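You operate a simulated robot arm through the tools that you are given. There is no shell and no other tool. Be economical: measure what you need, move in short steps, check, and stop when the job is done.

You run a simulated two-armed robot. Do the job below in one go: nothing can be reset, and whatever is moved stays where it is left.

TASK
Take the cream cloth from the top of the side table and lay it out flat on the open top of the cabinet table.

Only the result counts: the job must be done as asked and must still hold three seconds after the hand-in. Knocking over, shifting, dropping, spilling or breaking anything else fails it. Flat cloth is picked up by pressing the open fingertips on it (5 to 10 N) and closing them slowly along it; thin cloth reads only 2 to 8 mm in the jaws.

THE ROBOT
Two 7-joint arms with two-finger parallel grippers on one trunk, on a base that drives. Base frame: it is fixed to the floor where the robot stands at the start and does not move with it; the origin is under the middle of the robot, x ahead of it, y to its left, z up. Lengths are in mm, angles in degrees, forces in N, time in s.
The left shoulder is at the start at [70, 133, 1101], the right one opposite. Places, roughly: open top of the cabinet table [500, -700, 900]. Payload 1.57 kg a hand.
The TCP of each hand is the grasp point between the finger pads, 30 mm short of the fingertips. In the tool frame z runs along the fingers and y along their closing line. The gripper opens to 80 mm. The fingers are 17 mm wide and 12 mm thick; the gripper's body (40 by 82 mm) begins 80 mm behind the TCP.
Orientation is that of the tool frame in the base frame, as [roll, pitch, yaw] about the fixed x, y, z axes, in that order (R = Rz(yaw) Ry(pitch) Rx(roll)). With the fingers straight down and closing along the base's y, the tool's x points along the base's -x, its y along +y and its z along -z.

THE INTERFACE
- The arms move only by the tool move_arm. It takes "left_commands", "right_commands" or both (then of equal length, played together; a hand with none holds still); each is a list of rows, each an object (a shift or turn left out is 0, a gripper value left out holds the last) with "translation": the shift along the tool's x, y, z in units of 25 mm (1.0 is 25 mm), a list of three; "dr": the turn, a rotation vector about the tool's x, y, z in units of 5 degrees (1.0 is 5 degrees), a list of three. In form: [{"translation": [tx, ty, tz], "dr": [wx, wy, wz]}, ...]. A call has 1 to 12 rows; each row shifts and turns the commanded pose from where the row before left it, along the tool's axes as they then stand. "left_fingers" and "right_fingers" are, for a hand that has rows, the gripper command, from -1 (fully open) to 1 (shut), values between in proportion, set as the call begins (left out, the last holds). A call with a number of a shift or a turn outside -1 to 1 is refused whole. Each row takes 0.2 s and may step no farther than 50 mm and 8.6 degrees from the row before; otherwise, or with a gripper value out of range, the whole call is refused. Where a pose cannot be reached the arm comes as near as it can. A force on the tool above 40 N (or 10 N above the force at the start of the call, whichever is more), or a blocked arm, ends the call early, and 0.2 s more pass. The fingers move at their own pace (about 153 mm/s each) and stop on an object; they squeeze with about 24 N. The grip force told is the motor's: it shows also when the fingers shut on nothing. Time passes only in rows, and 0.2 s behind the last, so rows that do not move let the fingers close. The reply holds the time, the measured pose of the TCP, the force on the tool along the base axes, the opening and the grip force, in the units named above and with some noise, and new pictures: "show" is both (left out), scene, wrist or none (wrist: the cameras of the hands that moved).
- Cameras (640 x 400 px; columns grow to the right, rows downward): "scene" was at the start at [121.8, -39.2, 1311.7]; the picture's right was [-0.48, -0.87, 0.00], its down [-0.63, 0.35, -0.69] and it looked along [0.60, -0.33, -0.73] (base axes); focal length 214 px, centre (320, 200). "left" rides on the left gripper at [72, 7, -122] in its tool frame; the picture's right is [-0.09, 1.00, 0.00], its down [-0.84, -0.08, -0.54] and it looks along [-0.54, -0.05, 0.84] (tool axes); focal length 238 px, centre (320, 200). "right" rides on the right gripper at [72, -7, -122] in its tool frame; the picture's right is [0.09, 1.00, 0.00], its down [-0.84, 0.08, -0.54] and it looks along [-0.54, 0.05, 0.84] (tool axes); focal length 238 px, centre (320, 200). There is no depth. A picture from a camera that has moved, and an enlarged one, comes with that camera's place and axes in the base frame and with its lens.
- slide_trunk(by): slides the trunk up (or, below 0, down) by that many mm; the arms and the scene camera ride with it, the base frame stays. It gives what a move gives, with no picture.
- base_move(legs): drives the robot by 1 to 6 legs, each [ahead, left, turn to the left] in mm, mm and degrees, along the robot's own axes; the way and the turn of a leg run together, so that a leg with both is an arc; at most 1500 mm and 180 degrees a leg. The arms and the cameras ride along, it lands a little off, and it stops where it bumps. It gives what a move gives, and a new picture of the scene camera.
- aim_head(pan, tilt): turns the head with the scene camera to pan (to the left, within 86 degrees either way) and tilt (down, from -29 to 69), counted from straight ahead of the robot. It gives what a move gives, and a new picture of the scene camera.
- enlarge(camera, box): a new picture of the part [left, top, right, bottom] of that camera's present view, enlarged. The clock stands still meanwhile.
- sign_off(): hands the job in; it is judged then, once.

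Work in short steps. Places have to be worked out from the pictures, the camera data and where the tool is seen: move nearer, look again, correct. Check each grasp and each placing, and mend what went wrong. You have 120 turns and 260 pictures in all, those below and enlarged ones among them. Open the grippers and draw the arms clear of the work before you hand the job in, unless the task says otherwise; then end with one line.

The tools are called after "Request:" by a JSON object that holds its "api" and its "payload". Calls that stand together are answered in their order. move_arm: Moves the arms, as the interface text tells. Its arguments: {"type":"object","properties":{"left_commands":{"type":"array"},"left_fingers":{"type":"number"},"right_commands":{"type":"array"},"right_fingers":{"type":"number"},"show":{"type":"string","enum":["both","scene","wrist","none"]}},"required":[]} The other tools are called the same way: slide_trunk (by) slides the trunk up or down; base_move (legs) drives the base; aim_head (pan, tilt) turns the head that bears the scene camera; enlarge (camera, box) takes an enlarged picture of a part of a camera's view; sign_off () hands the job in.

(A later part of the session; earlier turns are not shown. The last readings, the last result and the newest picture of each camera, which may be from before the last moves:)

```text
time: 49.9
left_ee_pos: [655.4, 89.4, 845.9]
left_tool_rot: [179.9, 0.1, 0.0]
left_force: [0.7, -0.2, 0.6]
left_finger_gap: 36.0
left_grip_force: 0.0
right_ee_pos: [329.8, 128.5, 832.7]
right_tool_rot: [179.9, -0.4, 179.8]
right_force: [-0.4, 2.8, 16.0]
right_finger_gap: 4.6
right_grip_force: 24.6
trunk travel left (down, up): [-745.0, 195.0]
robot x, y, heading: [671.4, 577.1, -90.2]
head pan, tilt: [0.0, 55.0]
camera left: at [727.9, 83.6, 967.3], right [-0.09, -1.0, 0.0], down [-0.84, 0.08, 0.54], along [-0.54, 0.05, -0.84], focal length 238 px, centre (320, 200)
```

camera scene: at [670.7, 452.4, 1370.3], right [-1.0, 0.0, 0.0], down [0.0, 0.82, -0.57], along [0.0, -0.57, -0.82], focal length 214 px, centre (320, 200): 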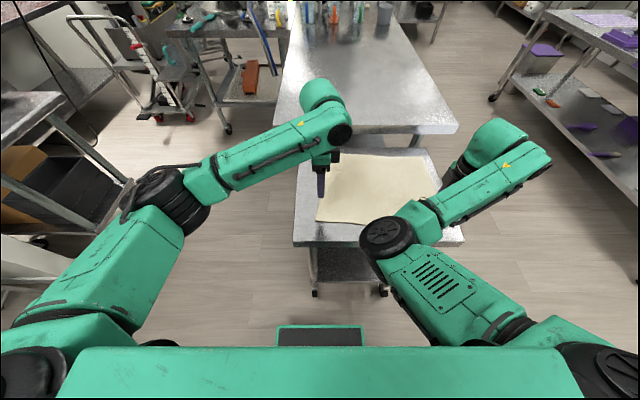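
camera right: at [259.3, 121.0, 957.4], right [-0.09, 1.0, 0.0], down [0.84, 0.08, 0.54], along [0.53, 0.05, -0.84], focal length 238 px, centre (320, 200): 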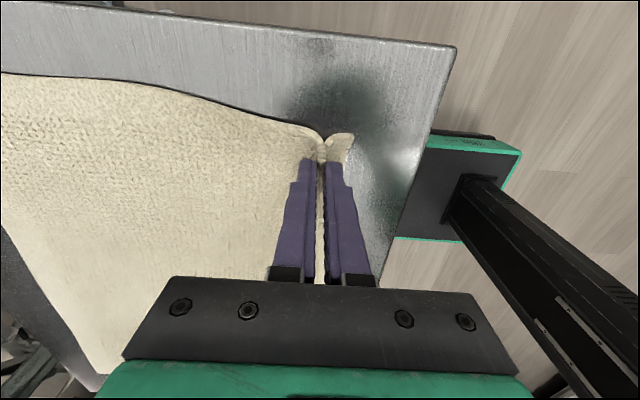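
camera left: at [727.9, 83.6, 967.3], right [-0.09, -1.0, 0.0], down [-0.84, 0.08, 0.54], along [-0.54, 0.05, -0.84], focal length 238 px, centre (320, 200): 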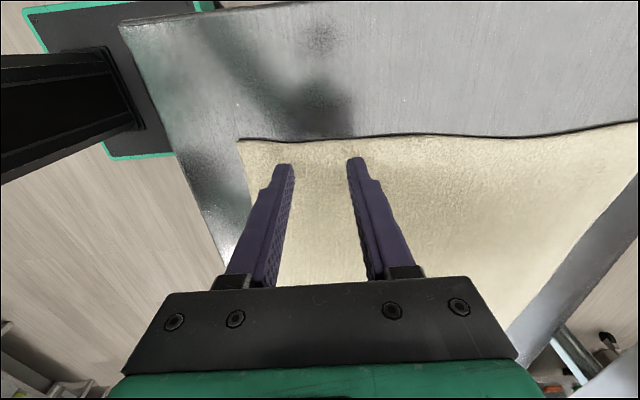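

Both fingers are well on the cloth. I'll move outward slightly and press again to about 10 N.

Request:
{"api": "move_arm", "payload": {"left_commands": [{"translation": [0, -0.2, 0.25]}, {"translation": [0, 0, 0.2]}, {"translation": [0, 0, 0.07]}, {"translation": [0, 0, 0]}], "show": "none"}}

```text
time: 50.9
left_ee_pos: [652.8, 95.2, 833.2]
left_tool_rot: [179.7, 0.1, 0.1]
left_force: [2.2, 0.0, 8.9]
left_finger_gap: 36.0
left_grip_force: 0.1
right_ee_pos: [329.9, 127.1, 833.9]
right_tool_rot: [179.9, -0.4, 180.0]
right_force: [-1.2, -0.6, 11.4]
right_finger_gap: 4.2
right_grip_force: 23.9
trunk travel left (down, up): [-745.0, 195.0]
robot x, y, heading: [671.3, 577.4, -89.9]
head pan, tilt: [0.0, 55.0]
```

Pressing at 9 N, so I'll close slowly again while adding a touch of pressure.

Request:
{"api": "move_arm", "payload": {"left_commands": [{"translation": [0, 0, 0.02]}], "left_fingers": 0.25, "show": "none"}}

Request:
{"api": "move_arm", "payload": {"left_commands": [{"translation": [0, 0, 0.01]}], "left_fingers": 0.4, "show": "none"}}

Request:
{"api": "move_arm", "payload": {"left_commands": [{"translation": [0, 0, 0.01]}], "left_fingers": 0.55, "show": "none"}}

Request:
{"api": "move_arm", "payload": {"left_commands": [{"translation": [0, 0, 0]}], "left_fingers": 0.68, "show": "wrist"}}

```text
time: 51.2
left_ee_pos: [654.0, 96.1, 833.3]
left_tool_rot: [179.8, 0.2, 0.0]
left_force: [-1.3, -1.0, 11.4]
left_finger_gap: 28.9
left_grip_force: 0.1
right_ee_pos: [330.5, 127.4, 833.9]
right_tool_rot: [179.9, -0.4, 179.9]
right_force: [1.2, -0.3, 10.8]
right_finger_gap: 4.6
right_grip_force: 24.0
trunk travel left (down, up): [-745.0, 195.0]
robot x, y, heading: [670.7, 572.5, -89.8]
head pan, tilt: [0.0, 55.0]
```

```text
time: 51.6
left_ee_pos: [654.1, 97.5, 832.8]
left_tool_rot: [179.7, 0.1, 0.0]
left_force: [-2.5, 0.3, 15.7]
left_finger_gap: 23.0
left_grip_force: 0.0
right_ee_pos: [329.8, 127.5, 833.9]
right_tool_rot: [179.9, -0.5, 180.0]
right_force: [1.3, -1.8, 10.0]
right_finger_gap: 4.6
right_grip_force: 23.7
trunk travel left (down, up): [-745.0, 195.0]
robot x, y, heading: [670.1, 574.7, -89.7]
head pan, tilt: [0.0, 55.0]
```

```text
time: 52.0
left_ee_pos: [654.7, 96.3, 832.4]
left_tool_rot: [179.8, 0.1, 0.0]
left_force: [-2.0, -1.4, 21.5]
left_finger_gap: 17.9
left_grip_force: 0.1
right_ee_pos: [329.4, 128.2, 833.0]
right_tool_rot: [179.9, -0.3, 179.9]
right_force: [1.3, -2.6, 8.4]
right_finger_gap: 4.8
right_grip_force: 24.3
trunk travel left (down, up): [-745.0, 195.0]
robot x, y, heading: [669.9, 579.5, -89.6]
head pan, tilt: [0.0, 55.0]
```

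```text
time: 52.5
left_ee_pos: [654.7, 96.7, 833.5]
left_tool_rot: [179.7, 0.1, -0.1]
left_force: [-2.4, -0.4, 23.5]
left_finger_gap: 13.3
left_grip_force: 0.6
right_ee_pos: [329.6, 128.2, 833.2]
right_tool_rot: [179.9, -0.3, -180.0]
right_force: [1.4, -2.0, 8.9]
right_finger_gap: 4.5
right_grip_force: 23.7
trunk travel left (down, up): [-745.0, 195.0]
robot x, y, heading: [668.9, 575.4, -89.9]
head pan, tilt: [0.0, 55.0]
camera left: at [727.0, 90.3, 954.8], right [-0.09, -1.0, 0.01], down [-0.84, 0.08, 0.54], along [-0.54, 0.05, -0.84], focal length 238 px, centre (320, 200)
```

left: 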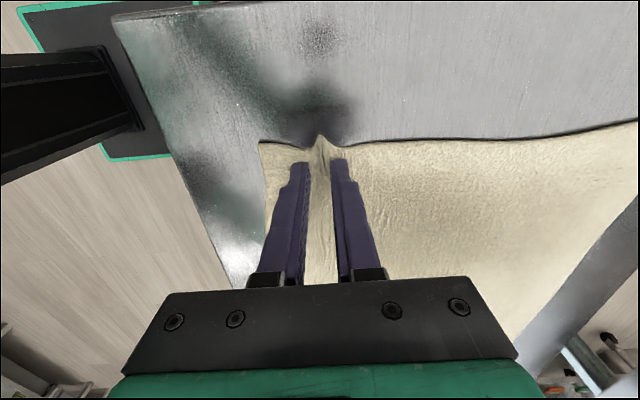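

The ridge bulges up between the left fingers now. I'll ease the pressure a little and close fully.

Request:
{"api": "move_arm", "payload": {"left_commands": [{"translation": [0, 0, -0.03]}], "left_fingers": 0.82, "show": "none"}}

Request:
{"api": "move_arm", "payload": {"left_commands": [{"translation": [0, 0, 0]}, {"translation": [0, 0, 0]}, {"translation": [0, 0, 0]}], "left_fingers": 1, "show": "wrist"}}

```text
time: 52.9
left_ee_pos: [655.4, 97.3, 834.2]
left_tool_rot: [179.8, 0.0, 0.0]
left_force: [-4.3, 0.0, 18.7]
left_finger_gap: 6.9
left_grip_force: 0.2
right_ee_pos: [330.0, 129.7, 833.3]
right_tool_rot: [179.8, -0.4, 179.8]
right_force: [4.1, -0.7, 8.8]
right_finger_gap: 4.4
right_grip_force: 23.9
trunk travel left (down, up): [-745.0, 195.0]
robot x, y, heading: [671.5, 580.1, -89.9]
head pan, tilt: [0.0, 55.0]
```

```text
time: 53.6
left_ee_pos: [655.1, 97.2, 832.1]
left_tool_rot: [179.8, 0.1, 0.0]
left_force: [-4.5, 2.9, 16.7]
left_finger_gap: 3.0
left_grip_force: 24.2
right_ee_pos: [328.2, 129.1, 834.5]
right_tool_rot: [179.8, -0.5, 179.9]
right_force: [3.2, -1.1, 9.3]
right_finger_gap: 4.7
right_grip_force: 23.7
trunk travel left (down, up): [-745.0, 195.0]
robot x, y, heading: [668.5, 574.9, -90.0]
head pan, tilt: [0.0, 55.0]
camera left: at [727.4, 90.3, 955.3], right [-0.09, -1.0, 0.0], down [-0.84, 0.08, 0.54], along [-0.54, 0.05, -0.84], focal length 238 px, centre (320, 200)
```

left: 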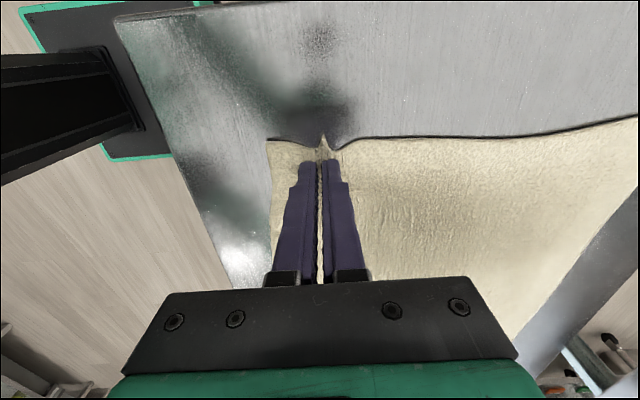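

Both hands hold cloth now (3.0 and 4.7 mm). I'll lift gently and check.

Request:
{"api": "move_arm", "payload": {"left_commands": [{"translation": [0, 0, -0.3]}, {"translation": [0, 0, -0.3]}, {"translation": [0, 0, -0.4]}, {"translation": [0, 0, -0.4]}, {"translation": [0, 0, -0.4]}, {"translation": [0, 0, -0.4]}, {"translation": [0, 0, -0.4]}, {"translation": [0, 0, -0.4]}], "right_commands": [{"translation": [0, 0, -0.3]}, {"translation": [0, 0, -0.3]}, {"translation": [0, 0, -0.4]}, {"translation": [0, 0, -0.4]}, {"translation": [0, 0, -0.4]}, {"translation": [0, 0, -0.4]}, {"translation": [0, 0, -0.4]}, {"translation": [0, 0, -0.4]}]}}

```text
time: 55.5
left_ee_pos: [655.4, 94.0, 906.4]
left_tool_rot: [-180.0, 0.1, 0.1]
left_force: [-0.9, -0.2, 0.5]
left_finger_gap: 2.7
left_grip_force: 24.4
right_ee_pos: [332.6, 123.1, 905.3]
right_tool_rot: [179.7, 0.1, -179.6]
right_force: [0.8, 0.5, 0.1]
right_finger_gap: 4.3
right_grip_force: 24.0
trunk travel left (down, up): [-745.0, 195.0]
robot x, y, heading: [669.1, 579.6, -89.7]
head pan, tilt: [0.0, 55.0]
camera scene: at [671.7, 453.4, 1370.3], right [-1.0, 0.0, 0.0], down [0.0, 0.82, -0.57], along [0.0, -0.57, -0.82], focal length 214 px, centre (320, 200)
camera right: at [262.1, 115.8, 1029.0], right [-0.1, 1.0, 0.0], down [0.83, 0.08, 0.54], along [0.54, 0.06, -0.84], focal length 238 px, centre (320, 200)
camera left: at [726.7, 87.4, 1028.3], right [-0.09, -1.0, 0.0], down [-0.84, 0.08, 0.54], along [-0.54, 0.05, -0.84], focal length 238 px, centre (320, 200)
```

scene: 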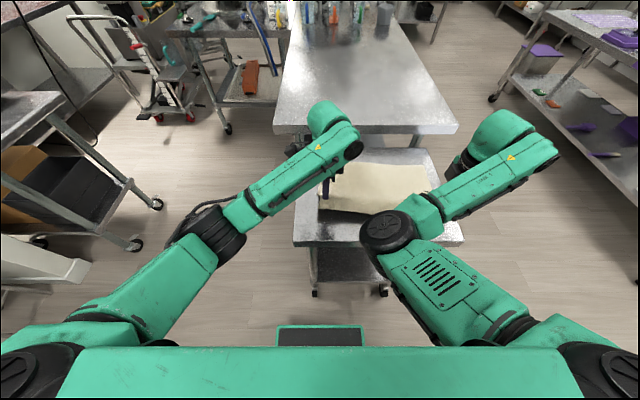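
right: 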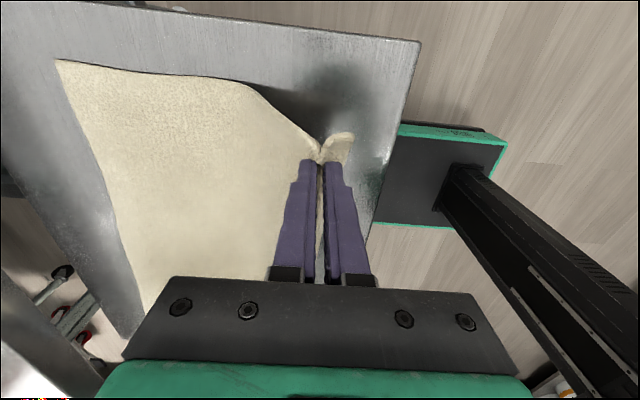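
left: 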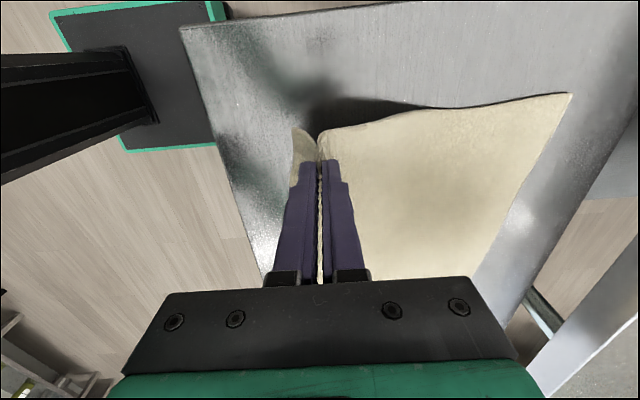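

Clean lift on both sides. Now I'll raise the trunk fully, then raise the hands more so the cloth will clear the cabinet top.

Request:
{"api": "slide_trunk", "payload": {"by": 190}}

Request:
{"api": "move_arm", "payload": {"left_commands": [{"translation": [0, 0, -0.6]}, {"translation": [0, 0, -0.6]}, {"translation": [0, 0, -0.6]}, {"translation": [0, 0, -0.6]}, {"translation": [0, 0, -0.6]}, {"translation": [0, 0, -0.6]}, {"translation": [0, 0, -0.6]}, {"translation": [0, 0, -0.6]}, {"translation": [0, 0, -0.6]}, {"translation": [0, 0, -0.6]}, {"translation": [0, 0, -0.6]}], "right_commands": [{"translation": [0, 0, -0.6]}, {"translation": [0, 0, -0.6]}, {"translation": [0, 0, -0.6]}, {"translation": [0, 0, -0.6]}, {"translation": [0, 0, -0.6]}, {"translation": [0, 0, -0.6]}, {"translation": [0, 0, -0.6]}, {"translation": [0, 0, -0.6]}, {"translation": [0, 0, -0.6]}, {"translation": [0, 0, -0.6]}, {"translation": [0, 0, -0.6]}]}}

```text
time: 57.5
left_ee_pos: [654.3, 92.9, 1095.7]
left_tool_rot: [180.0, -0.1, 0.0]
left_force: [-1.1, -0.1, -0.9]
left_finger_gap: 2.6
left_grip_force: 23.6
right_ee_pos: [332.3, 123.4, 1095.9]
right_tool_rot: [179.8, 0.0, -179.7]
right_force: [0.2, -0.3, -0.1]
right_finger_gap: 4.4
right_grip_force: 23.5
trunk travel left (down, up): [-935.0, 5.0]
robot x, y, heading: [670.4, 575.6, -89.7]
head pan, tilt: [0.0, 55.0]
```

```text
time: 59.9
left_ee_pos: [654.6, 95.4, 1261.6]
left_tool_rot: [180.0, 0.1, 0.0]
left_force: [1.0, 1.3, 0.1]
left_finger_gap: 0.0
left_grip_force: 21.4
right_ee_pos: [322.6, 117.2, 1258.6]
right_tool_rot: [179.7, 0.0, -179.7]
right_force: [-0.3, 0.5, -0.4]
right_finger_gap: 4.4
right_grip_force: 24.1
right hand out of reach, approached as far as the arm can: row 5, 7, 9
trunk travel left (down, up): [-935.0, 5.0]
robot x, y, heading: [668.4, 577.4, -90.2]
head pan, tilt: [0.0, 55.0]
camera scene: at [671.6, 453.8, 1560.3], right [-1.0, 0.0, 0.0], down [0.0, 0.82, -0.57], along [0.0, -0.57, -0.82], focal length 214 px, centre (320, 200)
camera right: at [250.9, 108.9, 1381.9], right [-0.1, 1.0, 0.01], down [0.84, 0.08, 0.54], along [0.54, 0.06, -0.84], focal length 238 px, centre (320, 200)
camera left: at [726.4, 88.7, 1383.7], right [-0.09, -1.0, 0.0], down [-0.84, 0.08, 0.54], along [-0.54, 0.05, -0.84], focal length 238 px, centre (320, 200)
```

scene: 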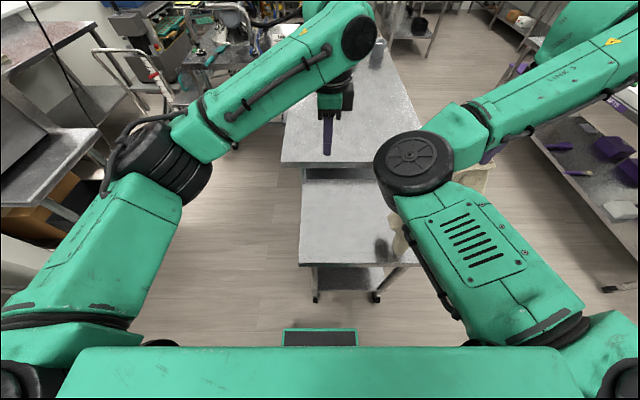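
right: 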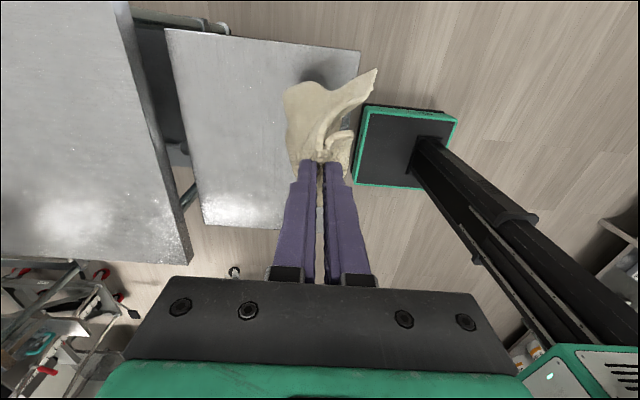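
left: 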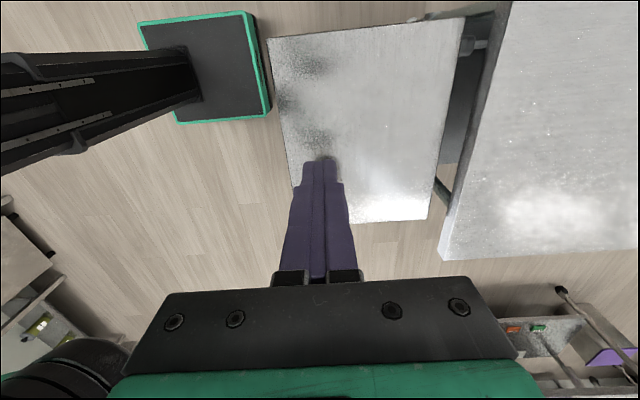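

The left pinch slipped out as the right arm drifted sideways; the cloth now hangs from the right hand only. I'll raise the right hand so the cloth clears, then carry it to the cabinet top and spread it there, where there is room.

Request:
{"api": "move_arm", "payload": {"right_commands": [{"translation": [0.2, 0.2, -0.6]}, {"translation": [0.2, 0.2, -0.6]}, {"translation": [0.2, 0.2, -0.6]}, {"translation": [0.2, 0.2, -0.6]}, {"translation": [0.2, 0.2, -0.6]}, {"translation": [0.2, 0.2, -0.6]}, {"translation": [0.2, 0.2, -0.6]}, {"translation": [0.2, 0.2, -0.6]}, {"translation": [0.2, 0.2, -0.6]}, {"translation": [0.2, 0.2, -0.6]}]}}

```text
time: 62.1
left_ee_pos: [652.5, 95.4, 1262.2]
left_tool_rot: [-180.0, -0.1, 0.0]
left_force: [-1.1, 0.2, -0.7]
left_finger_gap: 0.0
left_grip_force: 21.7
right_ee_pos: [272.9, 164.5, 1407.7]
right_tool_rot: [179.7, 0.0, -179.6]
right_force: [1.0, 0.0, -0.5]
right_finger_gap: 4.0
right_grip_force: 24.4
trunk travel left (down, up): [-935.0, 5.0]
robot x, y, heading: [672.6, 572.9, -89.9]
head pan, tilt: [0.0, 55.0]
camera scene: at [671.1, 453.8, 1560.4], right [-1.0, 0.0, 0.0], down [0.0, 0.82, -0.57], along [0.0, -0.57, -0.82], focal length 214 px, centre (320, 200)
camera right: at [201.2, 157.3, 1532.0], right [-0.1, 1.0, 0.01], down [0.84, 0.08, 0.54], along [0.54, 0.06, -0.84], focal length 238 px, centre (320, 200)
```

scene: 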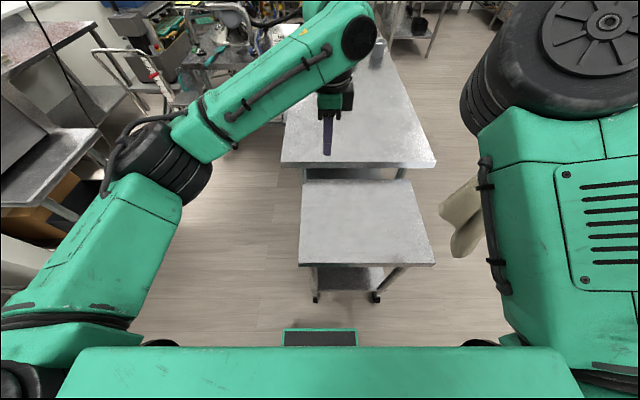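
right: 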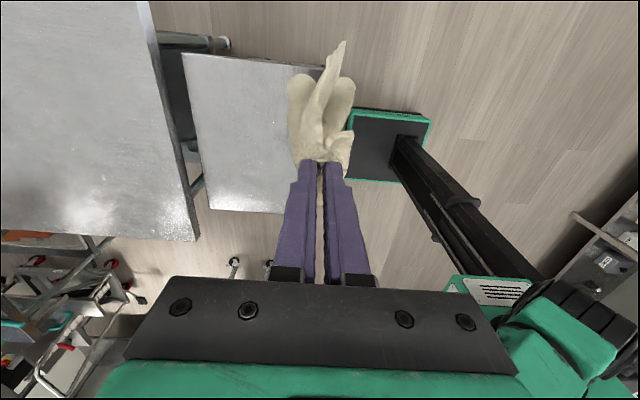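

Path: back away, go right past the side table, turn to face +x, then slide right along the cabinet. Only floor lies along it; I'll drive in stages.

Request:
{"api": "base_move", "payload": {"legs": [[-300, 0, 0], [0, -1020, 0], [0, 0, 90]]}}

```text
time: 72.9
left_ee_pos: [125.9, 867.6, 1262.2]
left_tool_rot: [-179.9, -0.1, 91.2]
left_force: [-0.6, -0.2, -0.5]
left_finger_gap: 0.4
left_grip_force: 21.4
right_ee_pos: [64.2, 484.4, 1409.0]
right_tool_rot: [179.7, 0.0, -88.5]
right_force: [0.2, -0.9, -0.4]
right_finger_gap: 3.5
right_grip_force: 23.8
trunk travel left (down, up): [-935.0, 5.0]
robot x, y, heading: [-354.5, 873.1, 1.1]
head pan, tilt: [0.0, 55.0]
camera scene: at [-230.8, 875.2, 1560.3], right [0.02, -1.0, 0.0], down [-0.82, -0.02, -0.57], along [0.57, 0.01, -0.82], focal length 214 px, centre (320, 200)
```

scene: 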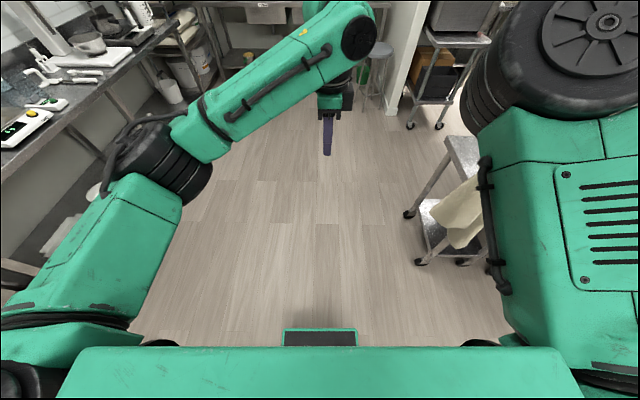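

The cloth is still in the right hand (3.5 mm). Next I'll slide right to y ≈ −350, staying back from the tables.

Request:
{"api": "base_move", "payload": {"legs": [[0, 0, -1.1], [0, -1220, 0]]}}

Request:
{"api": "aim_head", "payload": {"pan": -35, "tilt": 45}}

```text
time: 79.4
left_ee_pos: [138.8, -345.3, 1261.8]
left_tool_rot: [-179.9, 0.2, 91.3]
left_force: [-1.5, -0.5, 0.3]
left_finger_gap: 0.1
left_grip_force: 21.7
right_ee_pos: [79.6, -729.4, 1408.7]
right_tool_rot: [179.7, 0.0, -88.4]
right_force: [-0.2, 0.2, -0.5]
right_finger_gap: 3.3
right_grip_force: 24.0
trunk travel left (down, up): [-935.0, 5.0]
robot x, y, heading: [-347.9, -342.5, 1.2]
head pan, tilt: [0.0, 55.0]
camera scene: at [-217.7, -338.8, 1560.3], right [0.02, -1.0, 0.0], down [-0.82, -0.02, -0.57], along [0.57, 0.01, -0.82], focal length 214 px, centre (320, 200)
```

scene: 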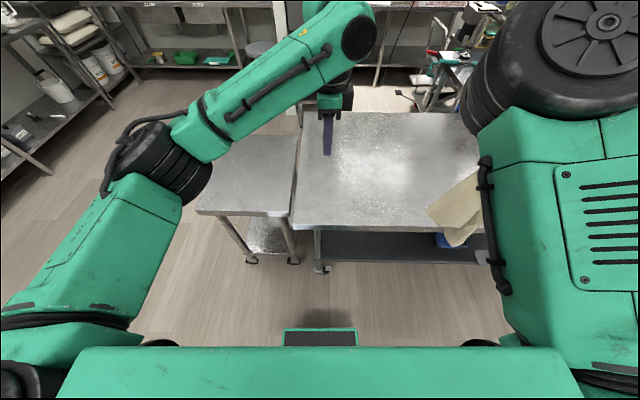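

```text
time: 80.4
left_ee_pos: [140.0, -347.3, 1261.1]
left_tool_rot: [-180.0, 0.0, 91.2]
left_force: [1.0, -1.1, -0.3]
left_finger_gap: 0.0
left_grip_force: 21.0
right_ee_pos: [78.2, -731.1, 1407.9]
right_tool_rot: [179.7, 0.0, -88.5]
right_force: [0.4, -0.3, -0.7]
right_finger_gap: 3.4
right_grip_force: 23.9
trunk travel left (down, up): [-935.0, 5.0]
robot x, y, heading: [-342.5, -343.4, 1.0]
head pan, tilt: [-35.0, 45.0]
camera scene: at [-222.1, -386.9, 1573.7], right [-0.56, -0.83, 0.0], down [-0.59, 0.39, -0.71], along [0.59, -0.39, -0.71], focal length 214 px, centre (320, 200)
```

scene: 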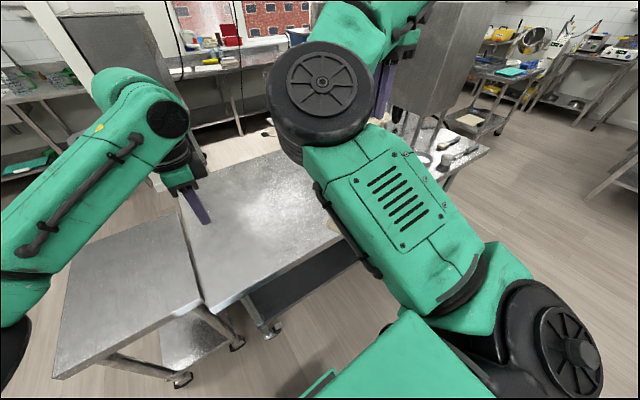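

I'll drive forward to the cabinet edge, keeping the hand about 150 mm short of the objects, and extend the right hand over the top.

Request:
{"api": "base_move", "payload": {"legs": [[250, 0, -1.0]]}}

Request:
{"api": "move_arm", "payload": {"right_commands": [{"translation": [-0.1, -0.8, 0]}, {"translation": [-0.1, -0.8, 0]}, {"translation": [-0.1, -0.8, 0]}, {"translation": [-0.1, -0.8, 0]}, {"translation": [-0.1, -0.8, 0]}, {"translation": [-0.1, -0.8, 0]}, {"translation": [-0.1, -0.8, 0]}]}}

```text
time: 82.2
left_ee_pos: [378.8, -351.0, 1263.1]
left_tool_rot: [179.8, 0.0, 90.4]
left_force: [-0.3, 0.4, -0.1]
left_finger_gap: 0.1
left_grip_force: 21.3
right_ee_pos: [313.5, -732.4, 1410.4]
right_tool_rot: [179.9, -0.1, -89.2]
right_force: [-0.3, -0.8, -0.3]
right_finger_gap: 3.5
right_grip_force: 23.4
trunk travel left (down, up): [-935.0, 5.0]
robot x, y, heading: [-96.2, -338.6, 0.2]
head pan, tilt: [-35.0, 45.0]
camera scene: at [16.9, -384.8, 1574.2], right [-0.57, -0.82, 0.0], down [-0.58, 0.4, -0.71], along [0.58, -0.4, -0.71], focal length 214 px, centre (320, 200)
```

scene: 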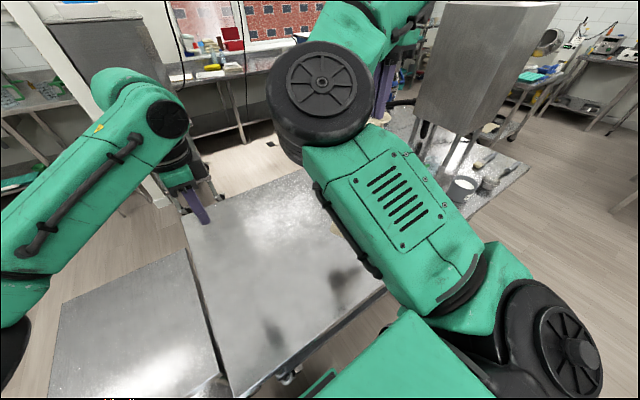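

```text
time: 83.8
left_ee_pos: [385.9, -352.4, 1260.7]
left_tool_rot: [-179.9, 0.0, 90.5]
left_force: [-0.8, -0.1, -0.7]
left_finger_gap: 0.0
left_grip_force: 21.0
right_ee_pos: [427.2, -717.4, 1406.0]
right_tool_rot: [179.8, 0.1, -89.3]
right_force: [-0.1, -0.2, -0.1]
right_finger_gap: 3.6
right_grip_force: 23.6
right hand out of reach, approached as far as the arm can: row 6, 7
trunk travel left (down, up): [-935.0, 5.0]
robot x, y, heading: [-97.8, -343.2, 0.3]
head pan, tilt: [-35.0, 45.0]
camera scene: at [22.8, -385.8, 1573.7], right [-0.57, -0.82, 0.0], down [-0.58, 0.4, -0.71], along [0.58, -0.4, -0.71], focal length 214 px, centre (320, 200)
camera right: at [435.4, -788.6, 1527.9], right [-0.99, -0.1, 0.0], down [-0.09, 0.84, 0.54], along [-0.06, 0.54, -0.84], focal length 238 px, centre (320, 200)
```

scene: 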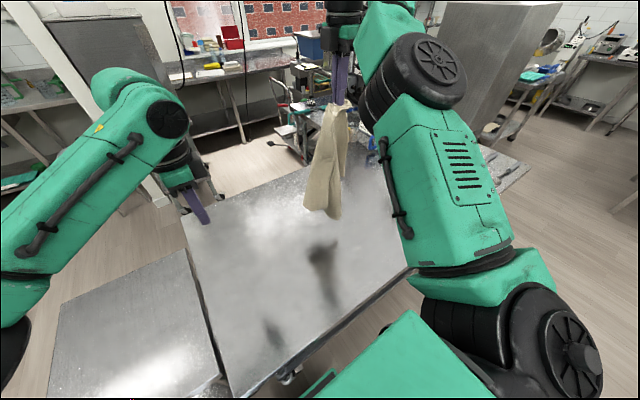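
right: 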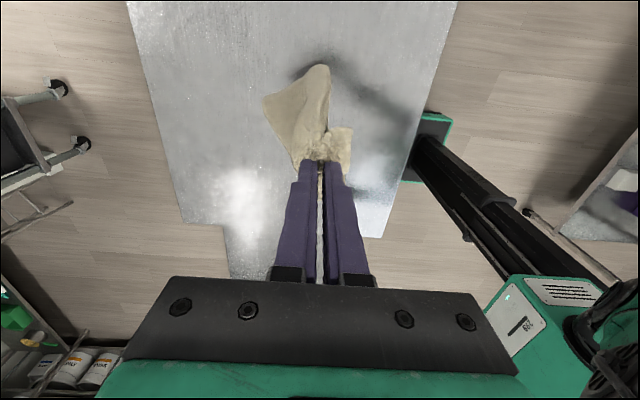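

The cloth hangs over the cabinet top with its lower tip at z ≈ 970. I'll enlarge to see how the flaps hang before laying.

Request:
{"api": "enlarge", "payload": {"camera": "scene", "box": [260, 80, 400, 240]}}

Request:
{"api": "enlarge", "payload": {"camera": "right", "box": [220, 30, 420, 200]}}

```text
2.50 times, centred on (330, 160) of scene
camera zoom: at [22.8, -385.8, 1573.7], right [-0.57, -0.82, 0.0], down [-0.58, 0.4, -0.71], along [0.58, -0.4, -0.71], focal length 536 px, centre (295, 300)
```

zoom: 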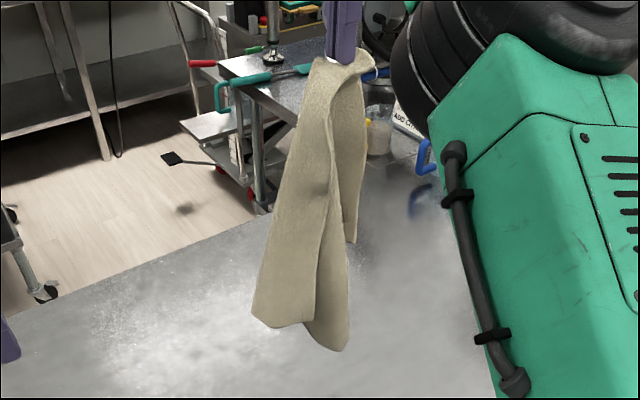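

```text
2.35 times, centred on (320, 115) of right
camera zoom: at [435.4, -788.6, 1527.9], right [-0.99, -0.1, 0.0], down [-0.09, 0.84, 0.54], along [-0.06, 0.54, -0.84], focal length 561 px, centre (320, 400)
```

zoom: 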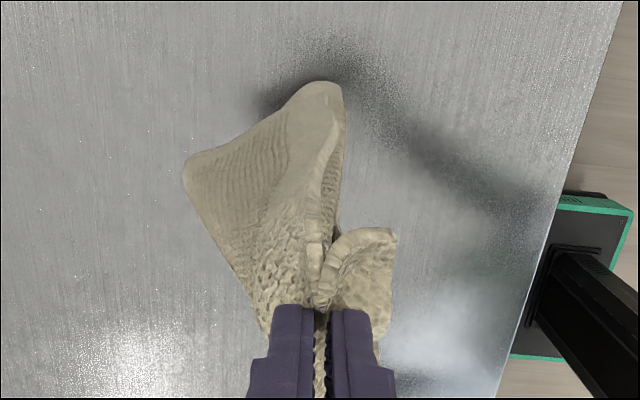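

Now I'll extend farther forward while lowering the right hand so the cloth's tip comes to the table.

Request:
{"api": "move_arm", "payload": {"right_commands": [{"translation": [0, -0.3, 0.6]}, {"translation": [0, -0.4, 0.6]}, {"translation": [0, -0.5, 0.6]}, {"translation": [0, -0.5, 0.5]}, {"translation": [0, -0.5, 0.4]}, {"translation": [0, -0.5, 0.4]}, {"translation": [0, -0.5, 0.2]}, {"translation": [0, -0.5, 0.2]}], "show": "scene"}}

```text
time: 85.6
left_ee_pos: [385.0, -350.5, 1262.2]
left_tool_rot: [179.9, 0.0, 90.5]
left_force: [-0.3, -0.1, -0.3]
left_finger_gap: 0.0
left_grip_force: 21.5
right_ee_pos: [473.6, -692.8, 1317.0]
right_tool_rot: [179.7, 0.1, -89.3]
right_force: [1.0, 0.7, -0.6]
right_finger_gap: 3.4
right_grip_force: 23.8
right hand out of reach, approached as far as the arm can: row 3, 5, 6, 7, 8
trunk travel left (down, up): [-935.0, 5.0]
robot x, y, heading: [-99.0, -338.5, 0.4]
head pan, tilt: [-35.0, 45.0]
camera scene: at [23.2, -384.4, 1573.7], right [-0.57, -0.82, 0.0], down [-0.58, 0.4, -0.71], along [0.58, -0.4, -0.71], focal length 214 px, centre (320, 200)
```

scene: 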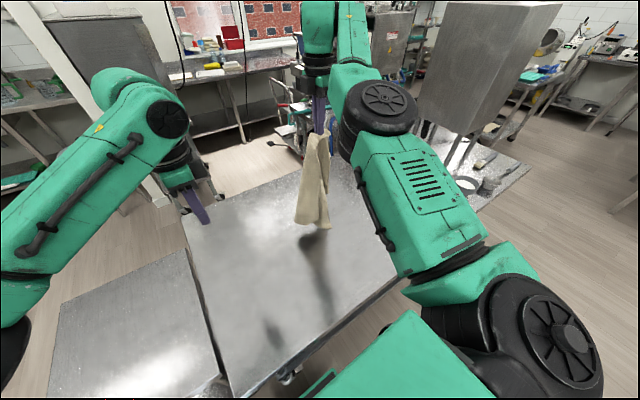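

The arm's forward limit with the tool vertical is about here (x ≈ 474). I'll tilt the right fingers forward to gain reach.

Request:
{"api": "move_arm", "payload": {"right_commands": [{"dr": [1, 0, 0]}, {"dr": [1, 0, 0]}, {"dr": [1, 0, 0]}, {"dr": [1, 0, 0]}, {"dr": [1, 0, 0]}, {"dr": [1, 0, 0]}, {"dr": [1, 0, 0]}, {"dr": [1, 0, 0]}], "show": "none"}}

Request:
{"api": "move_arm", "payload": {"right_commands": [{"translation": [0, -0.5, 0.4]}, {"translation": [0, -0.5, 0.4]}, {"translation": [0, -0.5, 0.4]}, {"translation": [0, -0.5, 0.4]}, {"translation": [0, -0.5, 0.4]}, {"translation": [0, -0.5, 0.4]}, {"translation": [0, -0.5, 0.4]}], "show": "scene"}}

```text
time: 87.4
left_ee_pos: [383.8, -348.6, 1260.6]
left_tool_rot: [-180.0, 0.0, 90.5]
left_force: [-0.6, 1.3, -0.2]
left_finger_gap: 0.0
left_grip_force: 21.3
right_ee_pos: [471.6, -693.2, 1319.3]
right_tool_rot: [-140.3, 0.0, -89.2]
right_force: [0.6, 0.3, -1.1]
right_finger_gap: 3.2
right_grip_force: 24.0
trunk travel left (down, up): [-935.0, 5.0]
robot x, y, heading: [-98.6, -339.2, 0.3]
head pan, tilt: [-35.0, 45.0]
```

```text
time: 89.0
left_ee_pos: [384.8, -352.6, 1261.2]
left_tool_rot: [-180.0, 0.0, 90.5]
left_force: [0.4, 0.4, 0.4]
left_finger_gap: 0.1
left_grip_force: 21.3
right_ee_pos: [586.9, -692.0, 1319.6]
right_tool_rot: [-140.3, 0.2, -89.2]
right_force: [0.7, 0.4, -0.3]
right_finger_gap: 3.3
right_grip_force: 24.2
trunk travel left (down, up): [-935.0, 5.0]
robot x, y, heading: [-98.1, -336.2, 0.2]
head pan, tilt: [-35.0, 45.0]
camera scene: at [23.0, -385.6, 1573.6], right [-0.57, -0.82, 0.0], down [-0.58, 0.4, -0.71], along [0.58, -0.4, -0.71], focal length 214 px, centre (320, 200)
```

scene: 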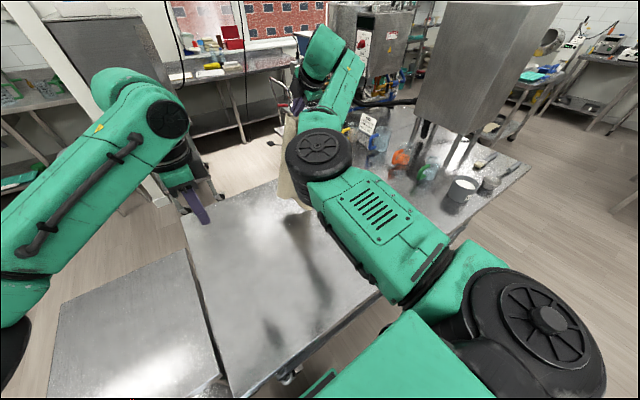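

Now x = 587. I'll lower the trunk until the tip rests on the top, then retreat in step with lowering so the cloth lays out toward me.

Request:
{"api": "slide_trunk", "payload": {"by": -60}}

Request:
{"api": "base_move", "payload": {"legs": [[-110, 0, 0]]}}

Request:
{"api": "slide_trunk", "payload": {"by": -80}}

Request:
{"api": "base_move", "payload": {"legs": [[-110, 0, 0]]}}

```text
time: 90.0
left_ee_pos: [384.0, -350.9, 1201.0]
left_tool_rot: [180.0, 0.0, 90.5]
left_force: [-0.4, -0.5, 0.0]
left_finger_gap: 0.0
left_grip_force: 21.5
right_ee_pos: [585.9, -691.5, 1260.0]
right_tool_rot: [-140.3, 0.0, -89.2]
right_force: [0.3, -0.3, -0.5]
right_finger_gap: 3.4
right_grip_force: 24.7
trunk travel left (down, up): [-875.0, 65.0]
robot x, y, heading: [-95.9, -336.5, 0.4]
head pan, tilt: [-35.0, 45.0]
```

```text
time: 91.2
left_ee_pos: [278.9, -351.7, 1198.2]
left_tool_rot: [-179.8, 0.0, 90.5]
left_force: [0.5, 0.4, -0.1]
left_finger_gap: 0.2
left_grip_force: 21.0
right_ee_pos: [482.9, -692.8, 1256.2]
right_tool_rot: [-140.4, 0.0, -89.2]
right_force: [0.1, 0.4, -0.5]
right_finger_gap: 3.5
right_grip_force: 24.0
trunk travel left (down, up): [-875.0, 65.0]
robot x, y, heading: [-203.7, -340.1, 0.9]
head pan, tilt: [-35.0, 45.0]
camera scene: at [-81.4, -385.7, 1513.2], right [-0.57, -0.82, 0.0], down [-0.59, 0.4, -0.7], along [0.58, -0.4, -0.71], focal length 214 px, centre (320, 200)
```

scene: 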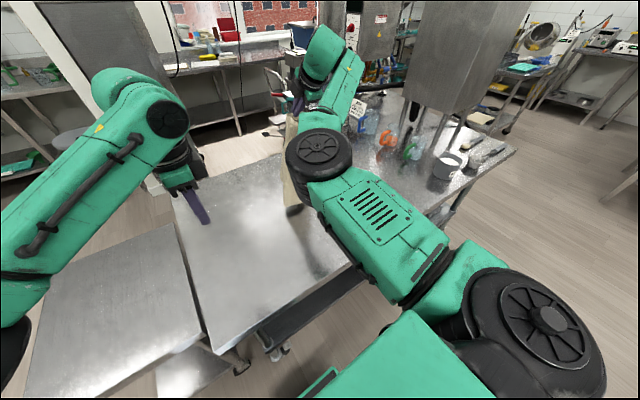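

```text
time: 92.4
left_ee_pos: [276.0, -351.5, 1121.1]
left_tool_rot: [-180.0, -0.1, 90.5]
left_force: [0.1, 0.1, -0.1]
left_finger_gap: 0.0
left_grip_force: 20.9
right_ee_pos: [478.8, -691.2, 1177.8]
right_tool_rot: [-140.4, 0.0, -89.2]
right_force: [0.2, 0.3, -0.3]
right_finger_gap: 3.2
right_grip_force: 23.6
trunk travel left (down, up): [-795.0, 145.0]
robot x, y, heading: [-205.1, -340.9, 0.6]
head pan, tilt: [-35.0, 45.0]
```

```text
time: 93.6
left_ee_pos: [166.4, -352.1, 1119.7]
left_tool_rot: [-179.9, 0.0, 90.5]
left_force: [-0.8, 0.0, 0.3]
left_finger_gap: 0.0
left_grip_force: 21.4
right_ee_pos: [368.6, -690.5, 1178.4]
right_tool_rot: [-140.4, 0.0, -89.1]
right_force: [-0.3, 0.1, -0.8]
right_finger_gap: 3.4
right_grip_force: 24.2
trunk travel left (down, up): [-795.0, 145.0]
robot x, y, heading: [-318.6, -338.6, 0.5]
head pan, tilt: [-35.0, 45.0]
camera scene: at [-194.6, -386.4, 1433.4], right [-0.57, -0.82, 0.0], down [-0.58, 0.4, -0.71], along [0.58, -0.4, -0.71], focal length 214 px, centre (320, 200)
```

scene: 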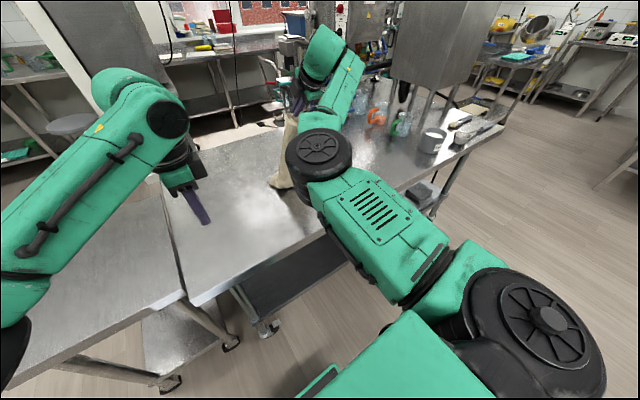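

I'll check the lay from the wrist and an enlarged scene view before going on.

Request:
{"api": "enlarge", "payload": {"camera": "right", "box": [0, 0, 640, 400]}}

Request:
{"api": "enlarge", "payload": {"camera": "left", "box": [0, 0, 640, 400]}}

```text
1.00 times, centred on (320, 200) of right
camera zoom: at [298.7, -765.2, 1277.2], right [-0.77, -0.1, -0.63], down [-0.42, 0.83, 0.37], along [0.49, 0.55, -0.68], focal length 238 px, centre (320, 200)
```

zoom: 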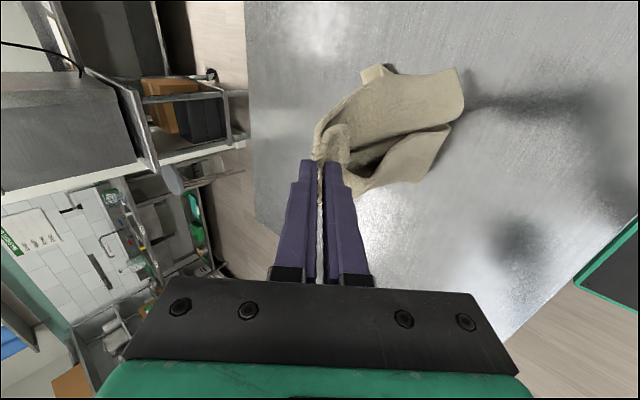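

```text
1.00 times, centred on (320, 200) of left
camera zoom: at [173.6, -279.8, 1242.2], right [1.0, -0.08, 0.0], down [-0.07, -0.84, 0.54], along [-0.05, -0.54, -0.84], focal length 238 px, centre (320, 200)
```

zoom: 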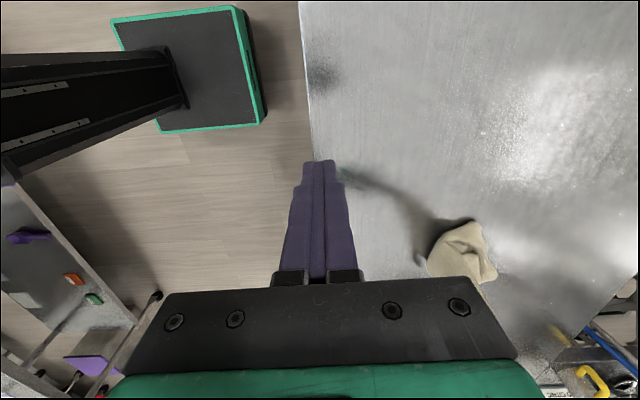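

The cloth tip is on the table around x ≈ 450 with the rest slack. I'll continue lowering and backing up.

Request:
{"api": "slide_trunk", "payload": {"by": -100}}

Request:
{"api": "base_move", "payload": {"legs": [[-90, 0, -0.5]]}}

Request:
{"api": "enlarge", "payload": {"camera": "right", "box": [0, 0, 640, 400]}}

Request:
{"api": "enlarge", "payload": {"camera": "left", "box": [0, 0, 640, 400]}}

```text
time: 94.9
left_ee_pos: [164.9, -351.6, 1021.8]
left_tool_rot: [180.0, 0.0, 90.6]
left_force: [0.1, 0.1, -0.9]
left_finger_gap: 0.2
left_grip_force: 21.1
right_ee_pos: [366.7, -692.9, 1080.1]
right_tool_rot: [-140.3, 0.0, -89.1]
right_force: [0.4, 0.1, 0.1]
right_finger_gap: 3.4
right_grip_force: 24.2
trunk travel left (down, up): [-695.0, 245.0]
robot x, y, heading: [-316.9, -343.5, 0.5]
head pan, tilt: [-35.0, 45.0]
```

```text
time: 96.0
left_ee_pos: [76.2, -355.5, 1020.7]
left_tool_rot: [-179.9, 0.0, 90.2]
left_force: [-0.4, 0.6, -0.6]
left_finger_gap: 0.1
left_grip_force: 21.2
right_ee_pos: [274.9, -698.2, 1080.0]
right_tool_rot: [-140.4, 0.1, -89.5]
right_force: [-0.5, -0.5, -1.2]
right_finger_gap: 3.5
right_grip_force: 23.8
trunk travel left (down, up): [-695.0, 245.0]
robot x, y, heading: [-403.3, -340.4, 0.2]
head pan, tilt: [-35.0, 45.0]
camera scene: at [-285.9, -387.8, 1333.6], right [-0.57, -0.82, 0.0], down [-0.58, 0.41, -0.71], along [0.58, -0.4, -0.71], focal length 214 px, centre (320, 200)
```

scene: 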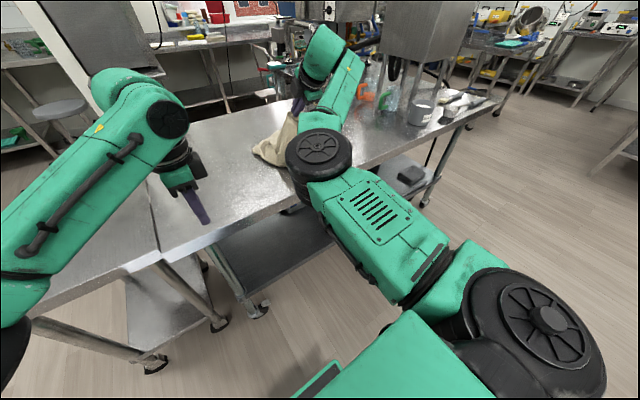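

```text
1.00 times, centred on (320, 200) of right
camera zoom: at [204.6, -770.5, 1177.8], right [-0.77, -0.1, -0.63], down [-0.41, 0.83, 0.37], along [0.49, 0.54, -0.68], focal length 238 px, centre (320, 200)
```

zoom: 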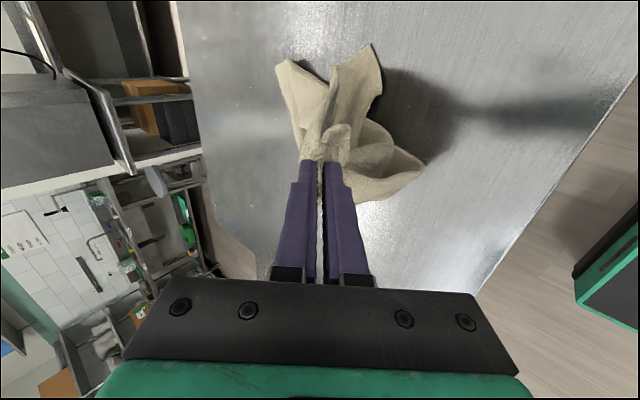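

```text
1.00 times, centred on (320, 200) of left
camera zoom: at [83.3, -284.1, 1142.7], right [1.0, -0.09, 0.0], down [-0.07, -0.84, 0.54], along [-0.05, -0.54, -0.84], focal length 238 px, centre (320, 200)
```

zoom: 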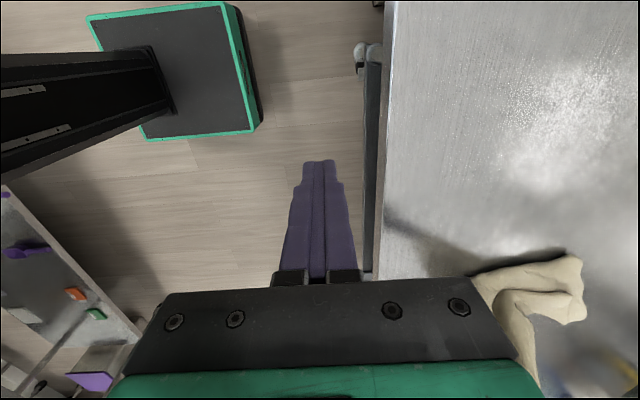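

The cabinet top triangulates to z ≈ 893, and the cloth is partially spread. I'll continue lowering and backing toward the near edge.

Request:
{"api": "slide_trunk", "payload": {"by": -90}}

Request:
{"api": "base_move", "payload": {"legs": [[-60, 0, 0]]}}

Request:
{"api": "slide_trunk", "payload": {"by": -50}}

Request:
{"api": "enlarge", "payload": {"camera": "right", "box": [0, 0, 640, 400]}}

```text
time: 97.3
left_ee_pos: [75.9, -356.5, 932.5]
left_tool_rot: [179.9, 0.0, 90.2]
left_force: [-0.9, -0.7, -0.1]
left_finger_gap: 0.0
left_grip_force: 20.8
right_ee_pos: [274.4, -697.1, 989.9]
right_tool_rot: [-140.3, 0.0, -89.5]
right_force: [-0.3, 0.3, 0.5]
right_finger_gap: 3.5
right_grip_force: 24.1
trunk travel left (down, up): [-605.0, 335.0]
robot x, y, heading: [-408.1, -342.0, -0.1]
head pan, tilt: [-35.0, 45.0]
```

```text
time: 98.2
left_ee_pos: [15.6, -355.3, 931.3]
left_tool_rot: [-180.0, 0.0, 90.2]
left_force: [0.3, 0.2, -0.3]
left_finger_gap: 0.0
left_grip_force: 21.0
right_ee_pos: [213.7, -698.4, 988.7]
right_tool_rot: [-140.4, 0.1, -89.7]
right_force: [-0.7, -0.3, -0.5]
right_finger_gap: 3.4
right_grip_force: 24.6
trunk travel left (down, up): [-605.0, 335.0]
robot x, y, heading: [-464.9, -341.7, 0.0]
head pan, tilt: [-35.0, 45.0]
camera scene: at [-347.0, -388.0, 1243.7], right [-0.57, -0.82, 0.0], down [-0.58, 0.41, -0.71], along [0.58, -0.41, -0.71], focal length 214 px, centre (320, 200)
```

scene: 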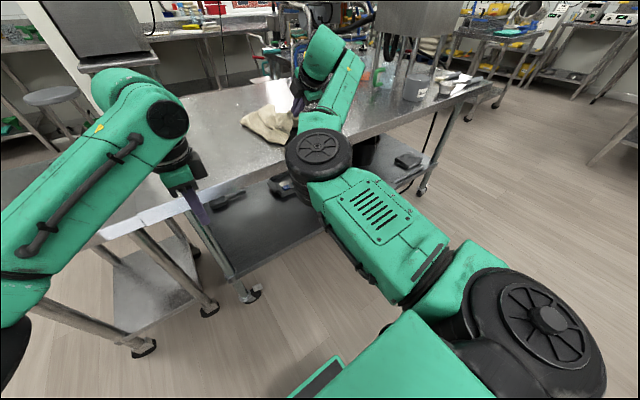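

```text
time: 99.2
left_ee_pos: [14.9, -355.6, 881.5]
left_tool_rot: [-180.0, 0.1, 90.2]
left_force: [0.1, 0.0, 0.7]
left_finger_gap: 0.0
left_grip_force: 21.4
right_ee_pos: [214.0, -698.2, 939.6]
right_tool_rot: [-140.3, 0.0, -89.6]
right_force: [-0.5, -0.2, 0.5]
right_finger_gap: 3.5
right_grip_force: 23.7
trunk travel left (down, up): [-555.0, 385.0]
robot x, y, heading: [-466.0, -341.1, -0.3]
head pan, tilt: [-35.0, 45.0]
```

```text
1.00 times, centred on (320, 200) of right
camera zoom: at [143.2, -770.6, 1038.4], right [-0.77, -0.1, -0.64], down [-0.41, 0.83, 0.37], along [0.49, 0.54, -0.68], focal length 238 px, centre (320, 200)
```

zoom: 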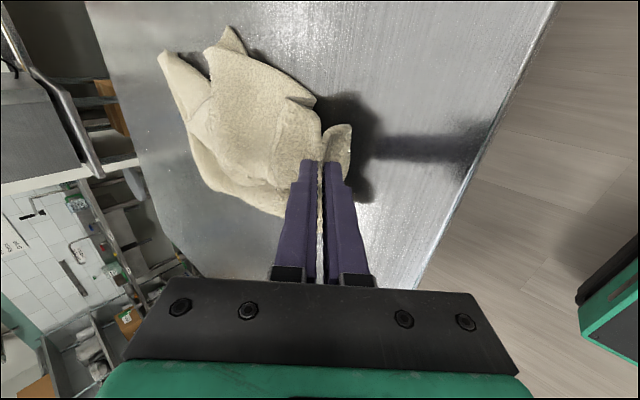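

The cloth is on the cabinet but crumpled. I'll set this corner down, release it, pull back and take a good look from above.

Request:
{"api": "slide_trunk", "payload": {"by": -12}}

Request:
{"api": "move_arm", "payload": {"right_commands": [{"translation": [0, 0, 0]}, {"translation": [0, 0, 0]}, {"translation": [0, 0, -0.4]}, {"translation": [0, 0, -0.8]}, {"translation": [0, 0, -0.8]}, {"translation": [0, 0, -0.8]}], "right_fingers": -0.5, "show": "wrist"}}

Request:
{"api": "slide_trunk", "payload": {"by": 300}}

```text
time: 99.8
left_ee_pos: [15.2, -356.3, 868.8]
left_tool_rot: [-179.9, -0.1, 90.3]
left_force: [-0.4, 1.0, -0.2]
left_finger_gap: 0.0
left_grip_force: 21.3
right_ee_pos: [214.8, -697.7, 926.6]
right_tool_rot: [-140.3, 0.0, -89.5]
right_force: [-0.9, 1.2, -0.3]
right_finger_gap: 3.4
right_grip_force: 23.8
trunk travel left (down, up): [-543.0, 397.0]
robot x, y, heading: [-467.8, -340.5, -0.0]
head pan, tilt: [-35.0, 45.0]
```

```text
time: 101.2
left_ee_pos: [15.4, -355.6, 869.8]
left_tool_rot: [180.0, 0.0, 90.1]
left_force: [-1.1, -0.5, -1.1]
left_finger_gap: 0.1
left_grip_force: 21.3
right_ee_pos: [169.4, -699.0, 984.2]
right_tool_rot: [-140.3, 0.0, -89.7]
right_force: [-0.1, 0.1, 0.2]
right_finger_gap: 60.0
right_grip_force: 0.1
trunk travel left (down, up): [-543.0, 397.0]
robot x, y, heading: [-466.4, -339.2, 0.2]
head pan, tilt: [-35.0, 45.0]
camera right: at [97.0, -770.5, 1082.7], right [-0.77, -0.1, -0.64], down [-0.41, 0.83, 0.37], along [0.49, 0.54, -0.68], focal length 238 px, centre (320, 200)
```

right: 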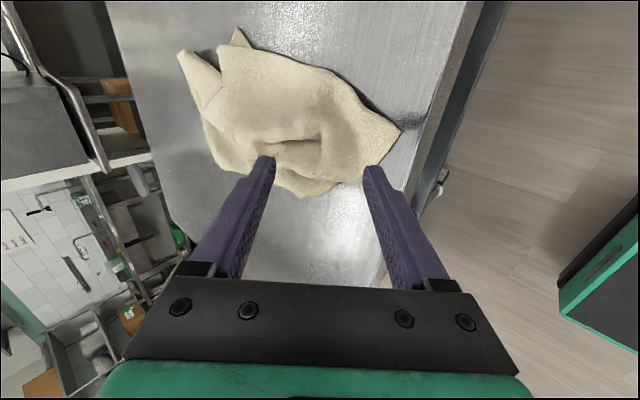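

```text
time: 104.2
left_ee_pos: [15.8, -356.2, 1169.9]
left_tool_rot: [-180.0, 0.0, 90.1]
left_force: [-0.5, -0.9, -0.1]
left_finger_gap: 0.0
left_grip_force: 21.9
right_ee_pos: [169.2, -698.2, 1282.8]
right_tool_rot: [-140.2, -0.1, -89.6]
right_force: [0.4, 0.5, -0.7]
right_finger_gap: 60.0
right_grip_force: 0.2
trunk travel left (down, up): [-843.0, 97.0]
robot x, y, heading: [-461.5, -341.4, 0.2]
head pan, tilt: [-35.0, 45.0]
```

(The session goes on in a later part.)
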